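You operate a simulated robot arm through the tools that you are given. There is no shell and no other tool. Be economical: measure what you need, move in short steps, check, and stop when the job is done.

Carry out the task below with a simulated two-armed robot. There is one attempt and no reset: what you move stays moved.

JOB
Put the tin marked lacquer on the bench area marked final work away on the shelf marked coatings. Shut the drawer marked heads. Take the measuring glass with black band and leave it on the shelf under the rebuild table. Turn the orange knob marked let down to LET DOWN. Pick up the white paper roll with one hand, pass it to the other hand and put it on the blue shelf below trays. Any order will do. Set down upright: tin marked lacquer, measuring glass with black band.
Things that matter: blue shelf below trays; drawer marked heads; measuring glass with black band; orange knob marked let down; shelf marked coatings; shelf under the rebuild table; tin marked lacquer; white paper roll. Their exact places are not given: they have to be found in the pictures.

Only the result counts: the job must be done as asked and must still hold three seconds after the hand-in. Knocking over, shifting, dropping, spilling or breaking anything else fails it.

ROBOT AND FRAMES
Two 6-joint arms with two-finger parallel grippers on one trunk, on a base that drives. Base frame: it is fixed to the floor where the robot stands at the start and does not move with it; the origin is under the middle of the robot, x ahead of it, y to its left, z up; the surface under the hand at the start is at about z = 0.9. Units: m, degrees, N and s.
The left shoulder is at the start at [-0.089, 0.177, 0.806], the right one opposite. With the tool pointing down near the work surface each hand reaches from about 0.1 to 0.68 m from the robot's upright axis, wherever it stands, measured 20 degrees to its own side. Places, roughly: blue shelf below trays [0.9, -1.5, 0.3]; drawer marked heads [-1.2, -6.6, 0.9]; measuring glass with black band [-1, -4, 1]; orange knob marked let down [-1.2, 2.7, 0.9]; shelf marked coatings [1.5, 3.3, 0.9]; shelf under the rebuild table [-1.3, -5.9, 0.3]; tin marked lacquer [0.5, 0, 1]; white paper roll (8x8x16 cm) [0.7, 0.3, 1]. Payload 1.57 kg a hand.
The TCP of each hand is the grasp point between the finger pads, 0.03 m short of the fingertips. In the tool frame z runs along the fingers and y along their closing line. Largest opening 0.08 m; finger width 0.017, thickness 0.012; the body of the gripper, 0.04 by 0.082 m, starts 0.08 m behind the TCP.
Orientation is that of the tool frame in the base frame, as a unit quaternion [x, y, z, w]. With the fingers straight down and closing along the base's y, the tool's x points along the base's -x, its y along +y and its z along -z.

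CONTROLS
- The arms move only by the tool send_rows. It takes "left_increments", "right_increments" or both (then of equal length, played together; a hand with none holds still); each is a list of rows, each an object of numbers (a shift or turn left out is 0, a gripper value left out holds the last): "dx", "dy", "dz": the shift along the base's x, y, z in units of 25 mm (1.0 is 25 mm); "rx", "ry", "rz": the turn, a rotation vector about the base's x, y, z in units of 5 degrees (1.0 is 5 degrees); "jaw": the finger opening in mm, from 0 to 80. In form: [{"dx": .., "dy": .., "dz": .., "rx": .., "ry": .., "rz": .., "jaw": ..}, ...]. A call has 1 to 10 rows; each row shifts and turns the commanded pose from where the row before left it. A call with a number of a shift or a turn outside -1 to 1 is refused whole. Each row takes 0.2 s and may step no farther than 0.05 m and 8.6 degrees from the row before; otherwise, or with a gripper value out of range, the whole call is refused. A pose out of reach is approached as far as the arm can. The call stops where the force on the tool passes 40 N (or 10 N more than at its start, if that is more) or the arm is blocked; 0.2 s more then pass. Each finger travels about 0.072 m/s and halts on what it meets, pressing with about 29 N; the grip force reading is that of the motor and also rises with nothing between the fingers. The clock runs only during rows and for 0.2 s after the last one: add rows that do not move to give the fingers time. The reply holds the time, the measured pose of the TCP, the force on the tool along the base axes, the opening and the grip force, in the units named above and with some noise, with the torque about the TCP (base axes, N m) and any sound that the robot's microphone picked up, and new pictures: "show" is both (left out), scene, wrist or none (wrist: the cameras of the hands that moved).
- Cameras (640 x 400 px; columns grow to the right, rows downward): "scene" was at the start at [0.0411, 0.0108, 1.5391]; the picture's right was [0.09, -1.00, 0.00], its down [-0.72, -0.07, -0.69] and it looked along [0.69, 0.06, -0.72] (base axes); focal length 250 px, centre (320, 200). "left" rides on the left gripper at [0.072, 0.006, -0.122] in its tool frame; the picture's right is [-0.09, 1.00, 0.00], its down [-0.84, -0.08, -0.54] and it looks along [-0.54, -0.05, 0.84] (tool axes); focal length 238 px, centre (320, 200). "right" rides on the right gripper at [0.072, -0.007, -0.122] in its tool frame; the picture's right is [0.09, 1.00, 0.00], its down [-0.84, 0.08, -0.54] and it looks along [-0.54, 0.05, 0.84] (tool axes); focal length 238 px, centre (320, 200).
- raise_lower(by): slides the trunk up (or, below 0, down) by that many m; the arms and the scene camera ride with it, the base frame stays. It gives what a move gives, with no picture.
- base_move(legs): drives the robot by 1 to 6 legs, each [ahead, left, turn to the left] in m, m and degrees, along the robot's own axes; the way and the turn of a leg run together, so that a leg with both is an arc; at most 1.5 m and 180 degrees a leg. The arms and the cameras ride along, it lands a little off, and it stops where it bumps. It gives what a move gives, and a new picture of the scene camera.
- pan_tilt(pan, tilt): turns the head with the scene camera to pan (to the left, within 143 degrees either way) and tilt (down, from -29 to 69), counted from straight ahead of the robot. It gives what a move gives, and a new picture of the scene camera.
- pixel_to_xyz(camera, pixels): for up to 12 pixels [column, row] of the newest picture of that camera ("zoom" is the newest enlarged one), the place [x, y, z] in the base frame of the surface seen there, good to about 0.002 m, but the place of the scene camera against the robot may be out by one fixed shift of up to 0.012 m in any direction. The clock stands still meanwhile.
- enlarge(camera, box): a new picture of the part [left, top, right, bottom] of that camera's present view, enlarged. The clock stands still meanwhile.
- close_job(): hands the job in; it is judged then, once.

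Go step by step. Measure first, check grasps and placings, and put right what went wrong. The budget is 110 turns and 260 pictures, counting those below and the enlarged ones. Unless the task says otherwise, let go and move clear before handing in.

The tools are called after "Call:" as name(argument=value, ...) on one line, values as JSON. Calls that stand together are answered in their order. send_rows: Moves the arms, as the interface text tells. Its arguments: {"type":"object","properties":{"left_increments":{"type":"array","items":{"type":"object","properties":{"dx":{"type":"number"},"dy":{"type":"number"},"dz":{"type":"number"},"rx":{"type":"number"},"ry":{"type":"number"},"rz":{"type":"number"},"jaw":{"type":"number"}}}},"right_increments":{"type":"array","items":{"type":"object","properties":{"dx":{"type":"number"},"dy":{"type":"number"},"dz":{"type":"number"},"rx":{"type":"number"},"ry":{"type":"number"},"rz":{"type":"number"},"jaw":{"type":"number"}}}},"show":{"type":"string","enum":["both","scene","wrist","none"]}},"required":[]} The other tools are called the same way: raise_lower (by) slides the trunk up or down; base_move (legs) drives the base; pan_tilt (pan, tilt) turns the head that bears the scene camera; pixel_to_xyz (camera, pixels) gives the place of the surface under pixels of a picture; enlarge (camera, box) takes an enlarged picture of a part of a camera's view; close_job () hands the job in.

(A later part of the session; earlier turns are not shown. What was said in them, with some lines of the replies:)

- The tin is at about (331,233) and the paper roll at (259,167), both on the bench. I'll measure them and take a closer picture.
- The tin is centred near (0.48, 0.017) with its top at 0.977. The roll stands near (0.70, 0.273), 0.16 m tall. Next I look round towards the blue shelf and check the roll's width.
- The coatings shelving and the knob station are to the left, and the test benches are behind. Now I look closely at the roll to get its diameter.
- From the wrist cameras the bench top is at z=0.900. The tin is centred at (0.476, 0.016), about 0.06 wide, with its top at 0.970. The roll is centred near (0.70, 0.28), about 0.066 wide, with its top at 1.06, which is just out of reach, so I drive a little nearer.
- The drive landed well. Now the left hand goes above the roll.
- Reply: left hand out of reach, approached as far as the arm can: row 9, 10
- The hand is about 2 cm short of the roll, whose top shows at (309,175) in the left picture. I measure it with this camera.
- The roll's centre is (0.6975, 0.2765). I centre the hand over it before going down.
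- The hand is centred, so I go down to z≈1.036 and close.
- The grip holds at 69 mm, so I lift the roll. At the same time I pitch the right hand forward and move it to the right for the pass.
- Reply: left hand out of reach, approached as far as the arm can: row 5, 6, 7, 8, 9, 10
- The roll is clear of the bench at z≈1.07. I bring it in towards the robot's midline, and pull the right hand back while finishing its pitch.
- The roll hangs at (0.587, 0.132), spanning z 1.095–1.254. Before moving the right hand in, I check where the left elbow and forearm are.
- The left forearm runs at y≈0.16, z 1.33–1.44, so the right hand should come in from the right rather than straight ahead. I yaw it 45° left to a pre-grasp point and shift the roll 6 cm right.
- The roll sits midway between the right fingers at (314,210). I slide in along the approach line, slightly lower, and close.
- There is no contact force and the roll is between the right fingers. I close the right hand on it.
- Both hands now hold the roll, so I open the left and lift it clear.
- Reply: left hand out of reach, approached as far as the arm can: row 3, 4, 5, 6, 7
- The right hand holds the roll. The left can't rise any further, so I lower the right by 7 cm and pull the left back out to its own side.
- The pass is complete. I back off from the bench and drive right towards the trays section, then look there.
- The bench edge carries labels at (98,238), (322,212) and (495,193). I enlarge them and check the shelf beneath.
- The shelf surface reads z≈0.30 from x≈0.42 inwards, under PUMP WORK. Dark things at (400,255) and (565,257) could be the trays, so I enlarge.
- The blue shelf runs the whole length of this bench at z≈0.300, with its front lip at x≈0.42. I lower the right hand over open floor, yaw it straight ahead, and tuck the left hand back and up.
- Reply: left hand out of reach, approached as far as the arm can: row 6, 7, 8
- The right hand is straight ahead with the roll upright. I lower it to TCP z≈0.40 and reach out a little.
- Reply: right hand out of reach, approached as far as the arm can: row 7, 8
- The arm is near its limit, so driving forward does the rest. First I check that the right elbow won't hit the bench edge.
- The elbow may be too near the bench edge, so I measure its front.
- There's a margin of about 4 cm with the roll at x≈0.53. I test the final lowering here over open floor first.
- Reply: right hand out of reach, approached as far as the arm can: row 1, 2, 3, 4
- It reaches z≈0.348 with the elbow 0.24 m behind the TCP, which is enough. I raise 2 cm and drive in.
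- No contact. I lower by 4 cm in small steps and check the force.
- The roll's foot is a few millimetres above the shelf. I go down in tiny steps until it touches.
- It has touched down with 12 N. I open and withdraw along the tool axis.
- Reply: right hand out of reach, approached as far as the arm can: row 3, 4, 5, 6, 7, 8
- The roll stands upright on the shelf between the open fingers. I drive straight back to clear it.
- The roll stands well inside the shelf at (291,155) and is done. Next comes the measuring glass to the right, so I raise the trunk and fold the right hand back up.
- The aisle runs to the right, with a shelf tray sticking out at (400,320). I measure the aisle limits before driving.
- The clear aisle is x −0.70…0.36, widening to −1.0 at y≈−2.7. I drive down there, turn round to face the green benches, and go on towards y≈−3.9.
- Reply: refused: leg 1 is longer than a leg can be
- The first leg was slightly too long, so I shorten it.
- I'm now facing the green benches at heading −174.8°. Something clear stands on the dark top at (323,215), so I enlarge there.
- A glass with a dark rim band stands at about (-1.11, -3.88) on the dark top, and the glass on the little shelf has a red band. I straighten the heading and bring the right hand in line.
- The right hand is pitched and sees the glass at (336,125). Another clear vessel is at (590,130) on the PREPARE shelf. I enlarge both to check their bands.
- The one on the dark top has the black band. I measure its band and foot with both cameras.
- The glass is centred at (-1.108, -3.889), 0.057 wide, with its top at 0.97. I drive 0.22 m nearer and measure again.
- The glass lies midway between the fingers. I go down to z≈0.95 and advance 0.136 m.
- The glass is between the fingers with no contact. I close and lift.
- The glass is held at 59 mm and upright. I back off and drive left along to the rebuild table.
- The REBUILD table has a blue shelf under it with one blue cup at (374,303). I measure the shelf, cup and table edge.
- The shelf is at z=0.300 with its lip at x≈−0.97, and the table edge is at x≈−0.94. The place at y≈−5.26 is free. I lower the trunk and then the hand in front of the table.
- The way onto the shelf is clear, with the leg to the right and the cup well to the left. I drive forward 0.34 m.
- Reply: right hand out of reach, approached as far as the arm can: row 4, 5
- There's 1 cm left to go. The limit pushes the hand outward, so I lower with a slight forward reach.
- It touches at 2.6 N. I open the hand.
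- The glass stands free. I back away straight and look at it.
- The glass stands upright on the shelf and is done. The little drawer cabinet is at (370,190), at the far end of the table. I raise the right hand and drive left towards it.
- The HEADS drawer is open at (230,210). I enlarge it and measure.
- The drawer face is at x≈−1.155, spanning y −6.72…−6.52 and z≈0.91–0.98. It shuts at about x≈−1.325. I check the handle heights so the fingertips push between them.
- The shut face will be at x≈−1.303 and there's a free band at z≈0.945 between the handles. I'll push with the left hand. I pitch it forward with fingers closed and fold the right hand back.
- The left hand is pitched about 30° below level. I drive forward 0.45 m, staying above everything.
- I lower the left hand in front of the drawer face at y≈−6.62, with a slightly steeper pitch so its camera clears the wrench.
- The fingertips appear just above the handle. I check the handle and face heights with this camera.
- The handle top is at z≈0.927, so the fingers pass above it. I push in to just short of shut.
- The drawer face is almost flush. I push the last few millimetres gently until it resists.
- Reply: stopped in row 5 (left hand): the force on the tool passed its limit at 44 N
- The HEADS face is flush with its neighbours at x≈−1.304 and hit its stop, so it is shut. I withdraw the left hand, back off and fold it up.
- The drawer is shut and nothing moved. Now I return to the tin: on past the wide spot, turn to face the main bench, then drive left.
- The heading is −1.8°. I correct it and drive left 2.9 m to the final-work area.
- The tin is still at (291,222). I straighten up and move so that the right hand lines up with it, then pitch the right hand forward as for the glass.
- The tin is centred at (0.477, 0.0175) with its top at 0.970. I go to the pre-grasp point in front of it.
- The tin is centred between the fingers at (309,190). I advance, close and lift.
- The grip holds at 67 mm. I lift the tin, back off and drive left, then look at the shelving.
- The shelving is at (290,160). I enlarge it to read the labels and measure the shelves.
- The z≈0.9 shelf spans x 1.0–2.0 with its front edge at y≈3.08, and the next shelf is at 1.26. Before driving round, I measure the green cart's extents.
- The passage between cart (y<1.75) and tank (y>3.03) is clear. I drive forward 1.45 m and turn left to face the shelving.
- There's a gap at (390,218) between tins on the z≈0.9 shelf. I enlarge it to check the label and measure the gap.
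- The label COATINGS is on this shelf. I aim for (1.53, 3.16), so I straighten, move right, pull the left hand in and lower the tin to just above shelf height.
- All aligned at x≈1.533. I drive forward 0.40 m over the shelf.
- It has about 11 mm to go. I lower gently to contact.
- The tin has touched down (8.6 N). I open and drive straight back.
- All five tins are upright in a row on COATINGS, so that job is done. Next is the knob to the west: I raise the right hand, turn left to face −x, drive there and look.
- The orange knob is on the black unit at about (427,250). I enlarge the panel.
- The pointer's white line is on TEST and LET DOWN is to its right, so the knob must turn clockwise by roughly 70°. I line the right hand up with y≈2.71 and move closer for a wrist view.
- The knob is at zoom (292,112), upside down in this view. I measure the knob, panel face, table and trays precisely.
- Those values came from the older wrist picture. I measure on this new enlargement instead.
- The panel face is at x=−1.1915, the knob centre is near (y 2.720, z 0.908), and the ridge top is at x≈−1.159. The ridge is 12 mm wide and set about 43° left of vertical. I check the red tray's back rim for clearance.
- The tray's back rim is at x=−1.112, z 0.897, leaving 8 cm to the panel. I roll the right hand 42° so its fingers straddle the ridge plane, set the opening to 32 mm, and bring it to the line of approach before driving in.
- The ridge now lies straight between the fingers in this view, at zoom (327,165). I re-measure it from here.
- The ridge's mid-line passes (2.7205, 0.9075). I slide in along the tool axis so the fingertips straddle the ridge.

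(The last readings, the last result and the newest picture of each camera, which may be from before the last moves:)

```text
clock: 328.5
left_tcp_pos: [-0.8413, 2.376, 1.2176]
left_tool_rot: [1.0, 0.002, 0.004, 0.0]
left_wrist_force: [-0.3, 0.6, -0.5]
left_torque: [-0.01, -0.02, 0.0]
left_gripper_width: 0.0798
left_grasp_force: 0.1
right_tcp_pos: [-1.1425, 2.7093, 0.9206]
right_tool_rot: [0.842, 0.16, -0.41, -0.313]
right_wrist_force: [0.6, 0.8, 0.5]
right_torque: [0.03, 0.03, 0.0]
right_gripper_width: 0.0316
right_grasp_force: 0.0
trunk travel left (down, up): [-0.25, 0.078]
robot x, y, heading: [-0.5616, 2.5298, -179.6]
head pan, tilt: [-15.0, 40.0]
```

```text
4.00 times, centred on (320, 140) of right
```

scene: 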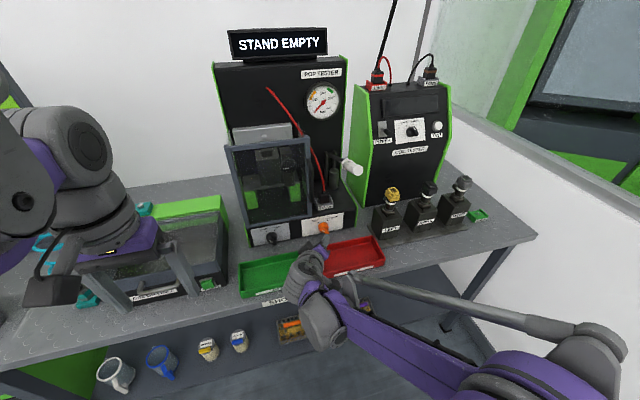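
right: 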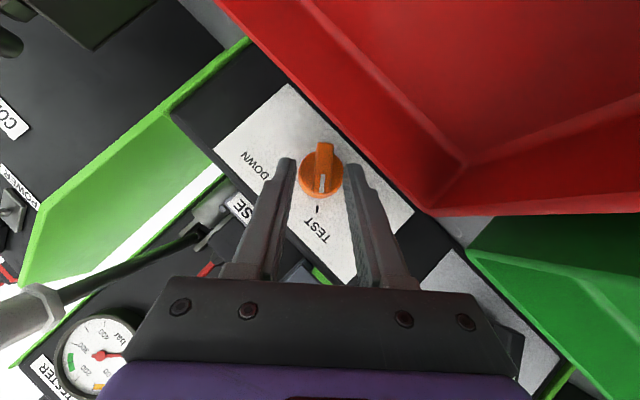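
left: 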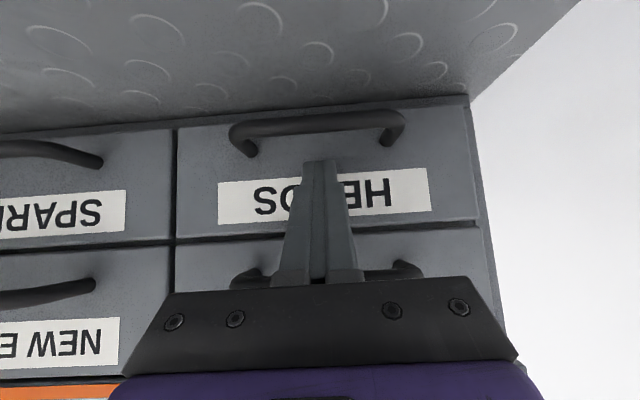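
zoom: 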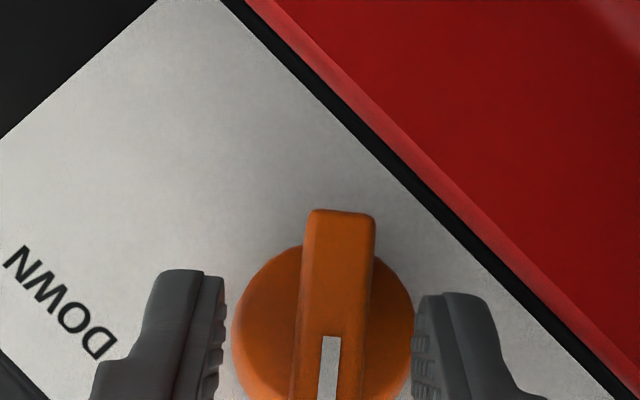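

The fingers straddle the ridge and it is about 3 mm towards the right-hand finger in this view. I shift by that and close.

Call:
send_rows(right_increments=[{"dy": -0.09, "dz": -0.08}, {"jaw": 5}, {}, {}], show="none")

Call:
enlarge(camera="right", box=[240, 90, 400, 190])

```text
clock: 329.5
left_tcp_pos: [-0.8405, 2.3765, 1.2168]
left_tool_rot: [1.0, 0.001, 0.005, 0.0]
left_wrist_force: [0.8, -0.1, -0.2]
left_torque: [0.0, -0.02, 0.0]
left_gripper_width: 0.0799
left_grasp_force: 0.0
right_tcp_pos: [-1.1412, 2.7082, 0.9206]
right_tool_rot: [0.841, 0.159, -0.411, -0.313]
right_wrist_force: [-5.5, 8.6, 13.5]
right_torque: [-0.42, 0.13, -0.19]
right_gripper_width: 0.0119
right_grasp_force: 29.1
trunk travel left (down, up): [-0.25, 0.078]
robot x, y, heading: [-0.5553, 2.5288, -180.0]
head pan, tilt: [-15.0, 40.0]
```

```text
4.00 times, centred on (320, 140) of right
```

zoom: 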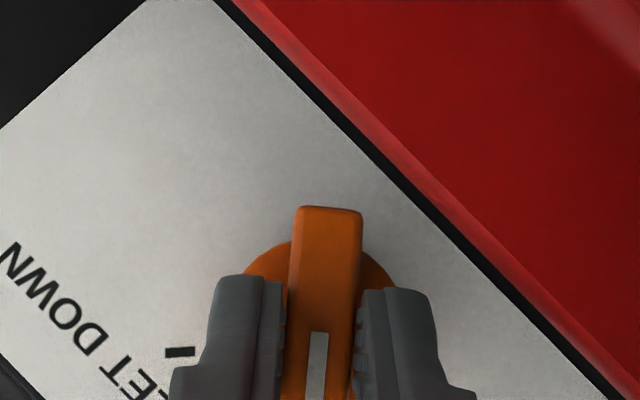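

The ridge is gripped at 11.9 mm. I turn clockwise 50° about the knob's own axis, moving the TCP along the arc.

Call:
send_rows(right_increments=[{"dy": 0.048, "dz": 0.041, "rx": -1}, {"dy": 0.051, "dz": 0.037, "rx": -1}, {"dy": 0.054, "dz": 0.032, "rx": -1}, {"dy": 0.056, "dz": 0.027, "rx": -1}, {"dy": 0.059, "dz": 0.022, "rx": -1}, {"dy": 0.06, "dz": 0.017, "rx": -1}, {"dy": 0.062, "dz": 0.012, "rx": -1}, {"dy": 0.062, "dz": 0.006, "rx": -1}, {"dy": 0.062, "dz": 0.001, "rx": -1}, {"dy": 0.063, "dz": -0.005, "rx": -1}], show="wrist")

```text
clock: 331.7
left_tcp_pos: [-0.8393, 2.3763, 1.2167]
left_tool_rot: [1.0, 0.001, 0.003, 0.0]
left_wrist_force: [-1.0, -0.3, 0.0]
left_torque: [0.0, -0.03, -0.03]
left_gripper_width: 0.0799
left_grasp_force: 0.0
right_tcp_pos: [-1.1422, 2.7221, 0.923]
right_tool_rot: [0.895, -0.028, -0.439, 0.073]
right_wrist_force: [2.7, 8.8, -1.7]
right_torque: [0.17, -0.07, -0.24]
right_gripper_width: 0.0132
right_grasp_force: 4.4
trunk travel left (down, up): [-0.25, 0.078]
robot x, y, heading: [-0.557, 2.5261, -180.1]
head pan, tilt: [-15.0, 40.0]
```

right: 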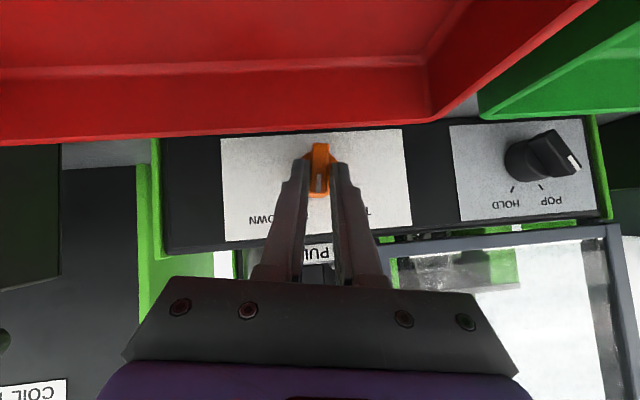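

The knob turns with the hand. I continue for another 35°.

Call:
send_rows(right_increments=[{"dy": 0.062, "dz": -0.01, "rx": -1, "jaw": 3}, {"dy": 0.061, "dz": -0.016, "rx": -1}, {"dy": 0.059, "dz": -0.021, "rx": -1}, {"dy": 0.057, "dz": -0.026, "rx": -1}, {"dy": 0.055, "dz": -0.031, "rx": -1}, {"dy": 0.052, "dz": -0.035, "rx": -1}, {"dy": 0.049, "dz": -0.04, "rx": -1}], show="wrist")

Call:
enlarge(camera="right", box=[240, 90, 400, 240])

```text
clock: 333.3
left_tcp_pos: [-0.8409, 2.3766, 1.2172]
left_tool_rot: [1.0, 0.002, 0.005, 0.0]
left_wrist_force: [-0.6, 0.5, 0.2]
left_torque: [0.02, 0.01, 0.02]
left_gripper_width: 0.0801
left_grasp_force: 0.0
right_tcp_pos: [-1.1404, 2.7334, 0.9193]
right_tool_rot: [0.832, -0.16, -0.41, 0.338]
right_wrist_force: [-9.0, 4.8, -0.7]
right_torque: [0.85, -0.16, 0.04]
right_gripper_width: 0.0132
right_grasp_force: 30.0
trunk travel left (down, up): [-0.25, 0.078]
robot x, y, heading: [-0.5583, 2.5295, -179.8]
head pan, tilt: [-15.0, 40.0]
```

right: 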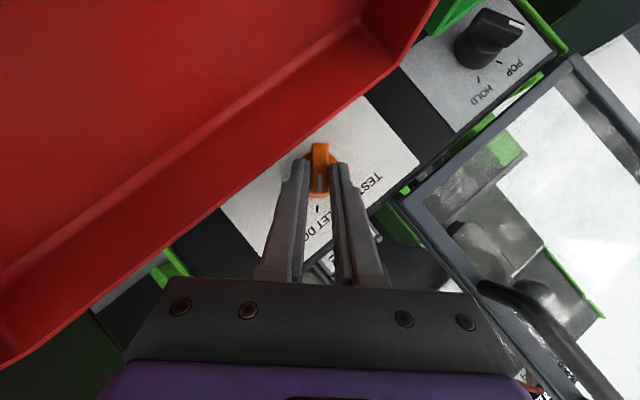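

```text
2.67 times, centred on (320, 165) of right
```

zoom: 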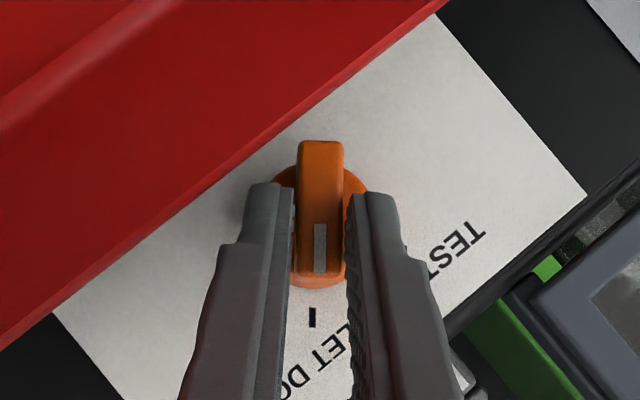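

The white line now points at the LET DOWN tick at zoom (312,317). I open, withdraw along the tool axis and check.

Call:
send_rows(right_increments=[{"jaw": 34}, {}, {"dx": 0.48, "dy": 0.23, "dz": 0.27}, {"dx": 0.48, "dy": 0.23, "dz": 0.27}, {"dx": 0.48, "dy": 0.23, "dz": 0.27}, {"dx": 0.48, "dy": 0.23, "dz": 0.27}, {"dx": 0.48, "dy": 0.23, "dz": 0.27}, {"dx": 0.48, "dy": 0.23, "dz": 0.27}], show="wrist")

Call:
enlarge(camera="right", box=[240, 80, 400, 180])

```text
clock: 335.1
left_tcp_pos: [-0.8402, 2.3769, 1.218]
left_tool_rot: [1.0, 0.002, 0.004, -0.002]
left_wrist_force: [0.1, -0.8, -0.5]
left_torque: [0.02, -0.02, -0.03]
left_gripper_width: 0.0802
left_grasp_force: 0.0
right_tcp_pos: [-1.0685, 2.7647, 0.9593]
right_tool_rot: [0.832, -0.159, -0.41, 0.338]
right_wrist_force: [0.2, -0.5, -0.3]
right_torque: [-0.01, 0.04, -0.03]
right_gripper_width: 0.0338
right_grasp_force: 0.0
trunk travel left (down, up): [-0.25, 0.078]
robot x, y, heading: [-0.5564, 2.5281, -180.1]
head pan, tilt: [-15.0, 40.0]
```

right: 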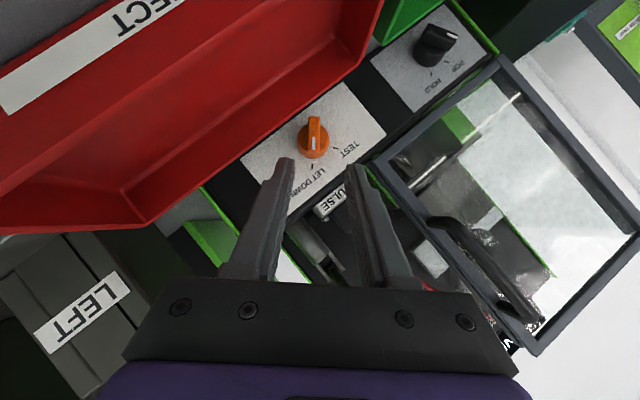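

```text
4.00 times, centred on (320, 130) of right
```

zoom: 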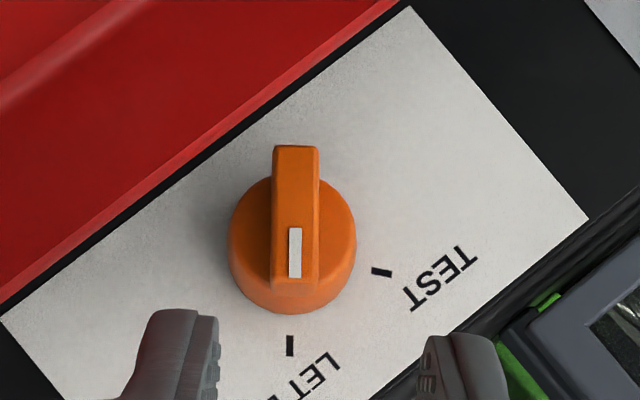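

The pointer stays on LET DOWN. I measure the ridge's angle to be sure.

Call:
pixel_to_xyz(camera="zoom", pixels=[[274, 160], [318, 160], [272, 260], [317, 260], [235, 240], [352, 240], [290, 345], [380, 272]])

Call:
send_rows(right_increments=[{"dx": 0.7, "dz": 0.8}, {"dx": 0.7, "dz": 0.8}, {"dx": 0.7, "dz": 0.8}, {"dx": 0.7, "dz": 0.8}], show="none")

Call:
base_move(legs=[[-0.3, 0, 0]])

Call:
enlarge(camera="scene", box=[230, 150, 390, 250])

```text
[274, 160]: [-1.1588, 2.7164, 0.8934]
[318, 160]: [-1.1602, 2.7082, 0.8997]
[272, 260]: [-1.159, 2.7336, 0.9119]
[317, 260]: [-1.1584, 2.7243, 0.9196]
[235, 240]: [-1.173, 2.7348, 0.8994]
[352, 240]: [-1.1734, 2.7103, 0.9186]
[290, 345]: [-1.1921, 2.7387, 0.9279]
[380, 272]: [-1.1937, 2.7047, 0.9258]
```

```text
clock: 336.1
left_tcp_pos: [-0.8402, 2.3749, 1.2166]
left_tool_rot: [1.0, 0.002, 0.004, -0.001]
left_wrist_force: [-0.3, 0.1, -0.6]
left_torque: [0.02, 0.01, 0.0]
left_gripper_width: 0.0801
left_grasp_force: 0.1
right_tcp_pos: [-0.9978, 2.7679, 1.0406]
right_tool_rot: [0.832, -0.159, -0.409, 0.338]
right_wrist_force: [0.2, -0.4, 0.2]
right_torque: [-0.01, 0.05, 0.0]
right_gripper_width: 0.0337
right_grasp_force: 0.1
trunk travel left (down, up): [-0.25, 0.078]
robot x, y, heading: [-0.5591, 2.5305, -180.1]
head pan, tilt: [-15.0, 40.0]
```

```text
clock: 338.2
left_tcp_pos: [-0.53, 2.3737, 1.2163]
left_tool_rot: [1.0, 0.006, 0.005, -0.001]
left_wrist_force: [0.7, 0.6, 0.2]
left_torque: [0.01, 0.02, 0.02]
left_gripper_width: 0.0799
left_grasp_force: 0.1
right_tcp_pos: [-0.6939, 2.7656, 1.0385]
right_tool_rot: [0.833, -0.155, -0.409, 0.339]
right_wrist_force: [1.1, 0.9, -0.5]
right_torque: [0.03, -0.05, -0.03]
right_gripper_width: 0.034
right_grasp_force: 0.1
trunk travel left (down, up): [-0.25, 0.078]
robot x, y, heading: [-0.2512, 2.5311, -179.4]
head pan, tilt: [-15.0, 40.0]
```

scene: 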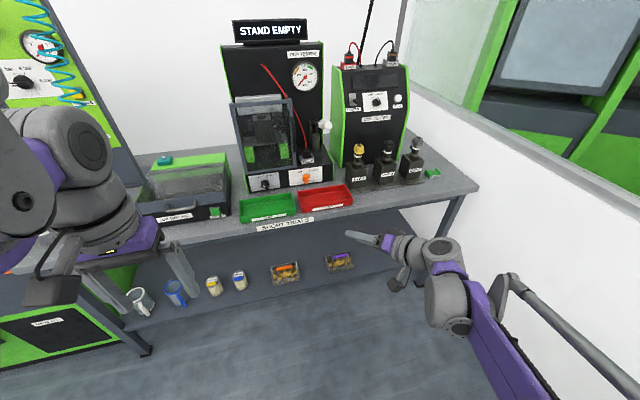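

```text
4.00 times, centred on (310, 200) of scene
```

zoom: 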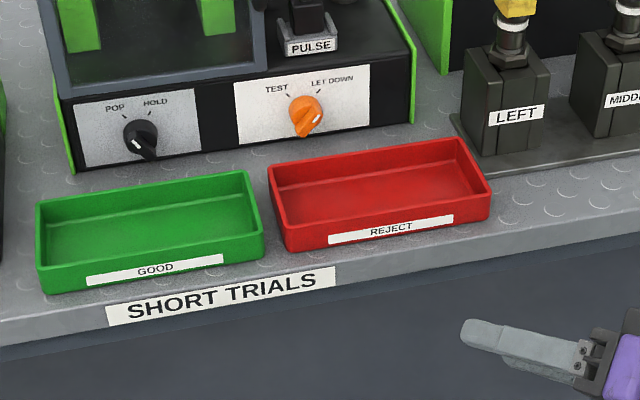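

The ridge now sits 43° right, in line with the LET DOWN tick at 42°, and the trays haven't moved. Roll, glass, drawer, tin and knob are all done and both hands are empty and clear, so I hand in.

Call:
close_job()

```text
The job is handed in.
```

I finished all five jobs and handed in; I checked each result in the pictures before handing in.

- **Lacquer tin:** upright on the shelf marked coatings, in the gap between the other tins.
- **Drawer marked heads:** pushed in until it hit its stop, flush with the drawers beside it.
- **Measuring glass with black band:** upright on the shelf under the rebuild table.
- **Orange knob:** turned to LET DOWN; the pointer lines up with the mark.
- **White paper roll:** picked up with the left hand, passed to the right, and standing on the blue shelf. I saw no sign reading "trays". I put it on the blue shelf under the bench section marked PUMP WORK, which matches the place you gave.

I saw nothing else knocked over or moved in any of the pictures.
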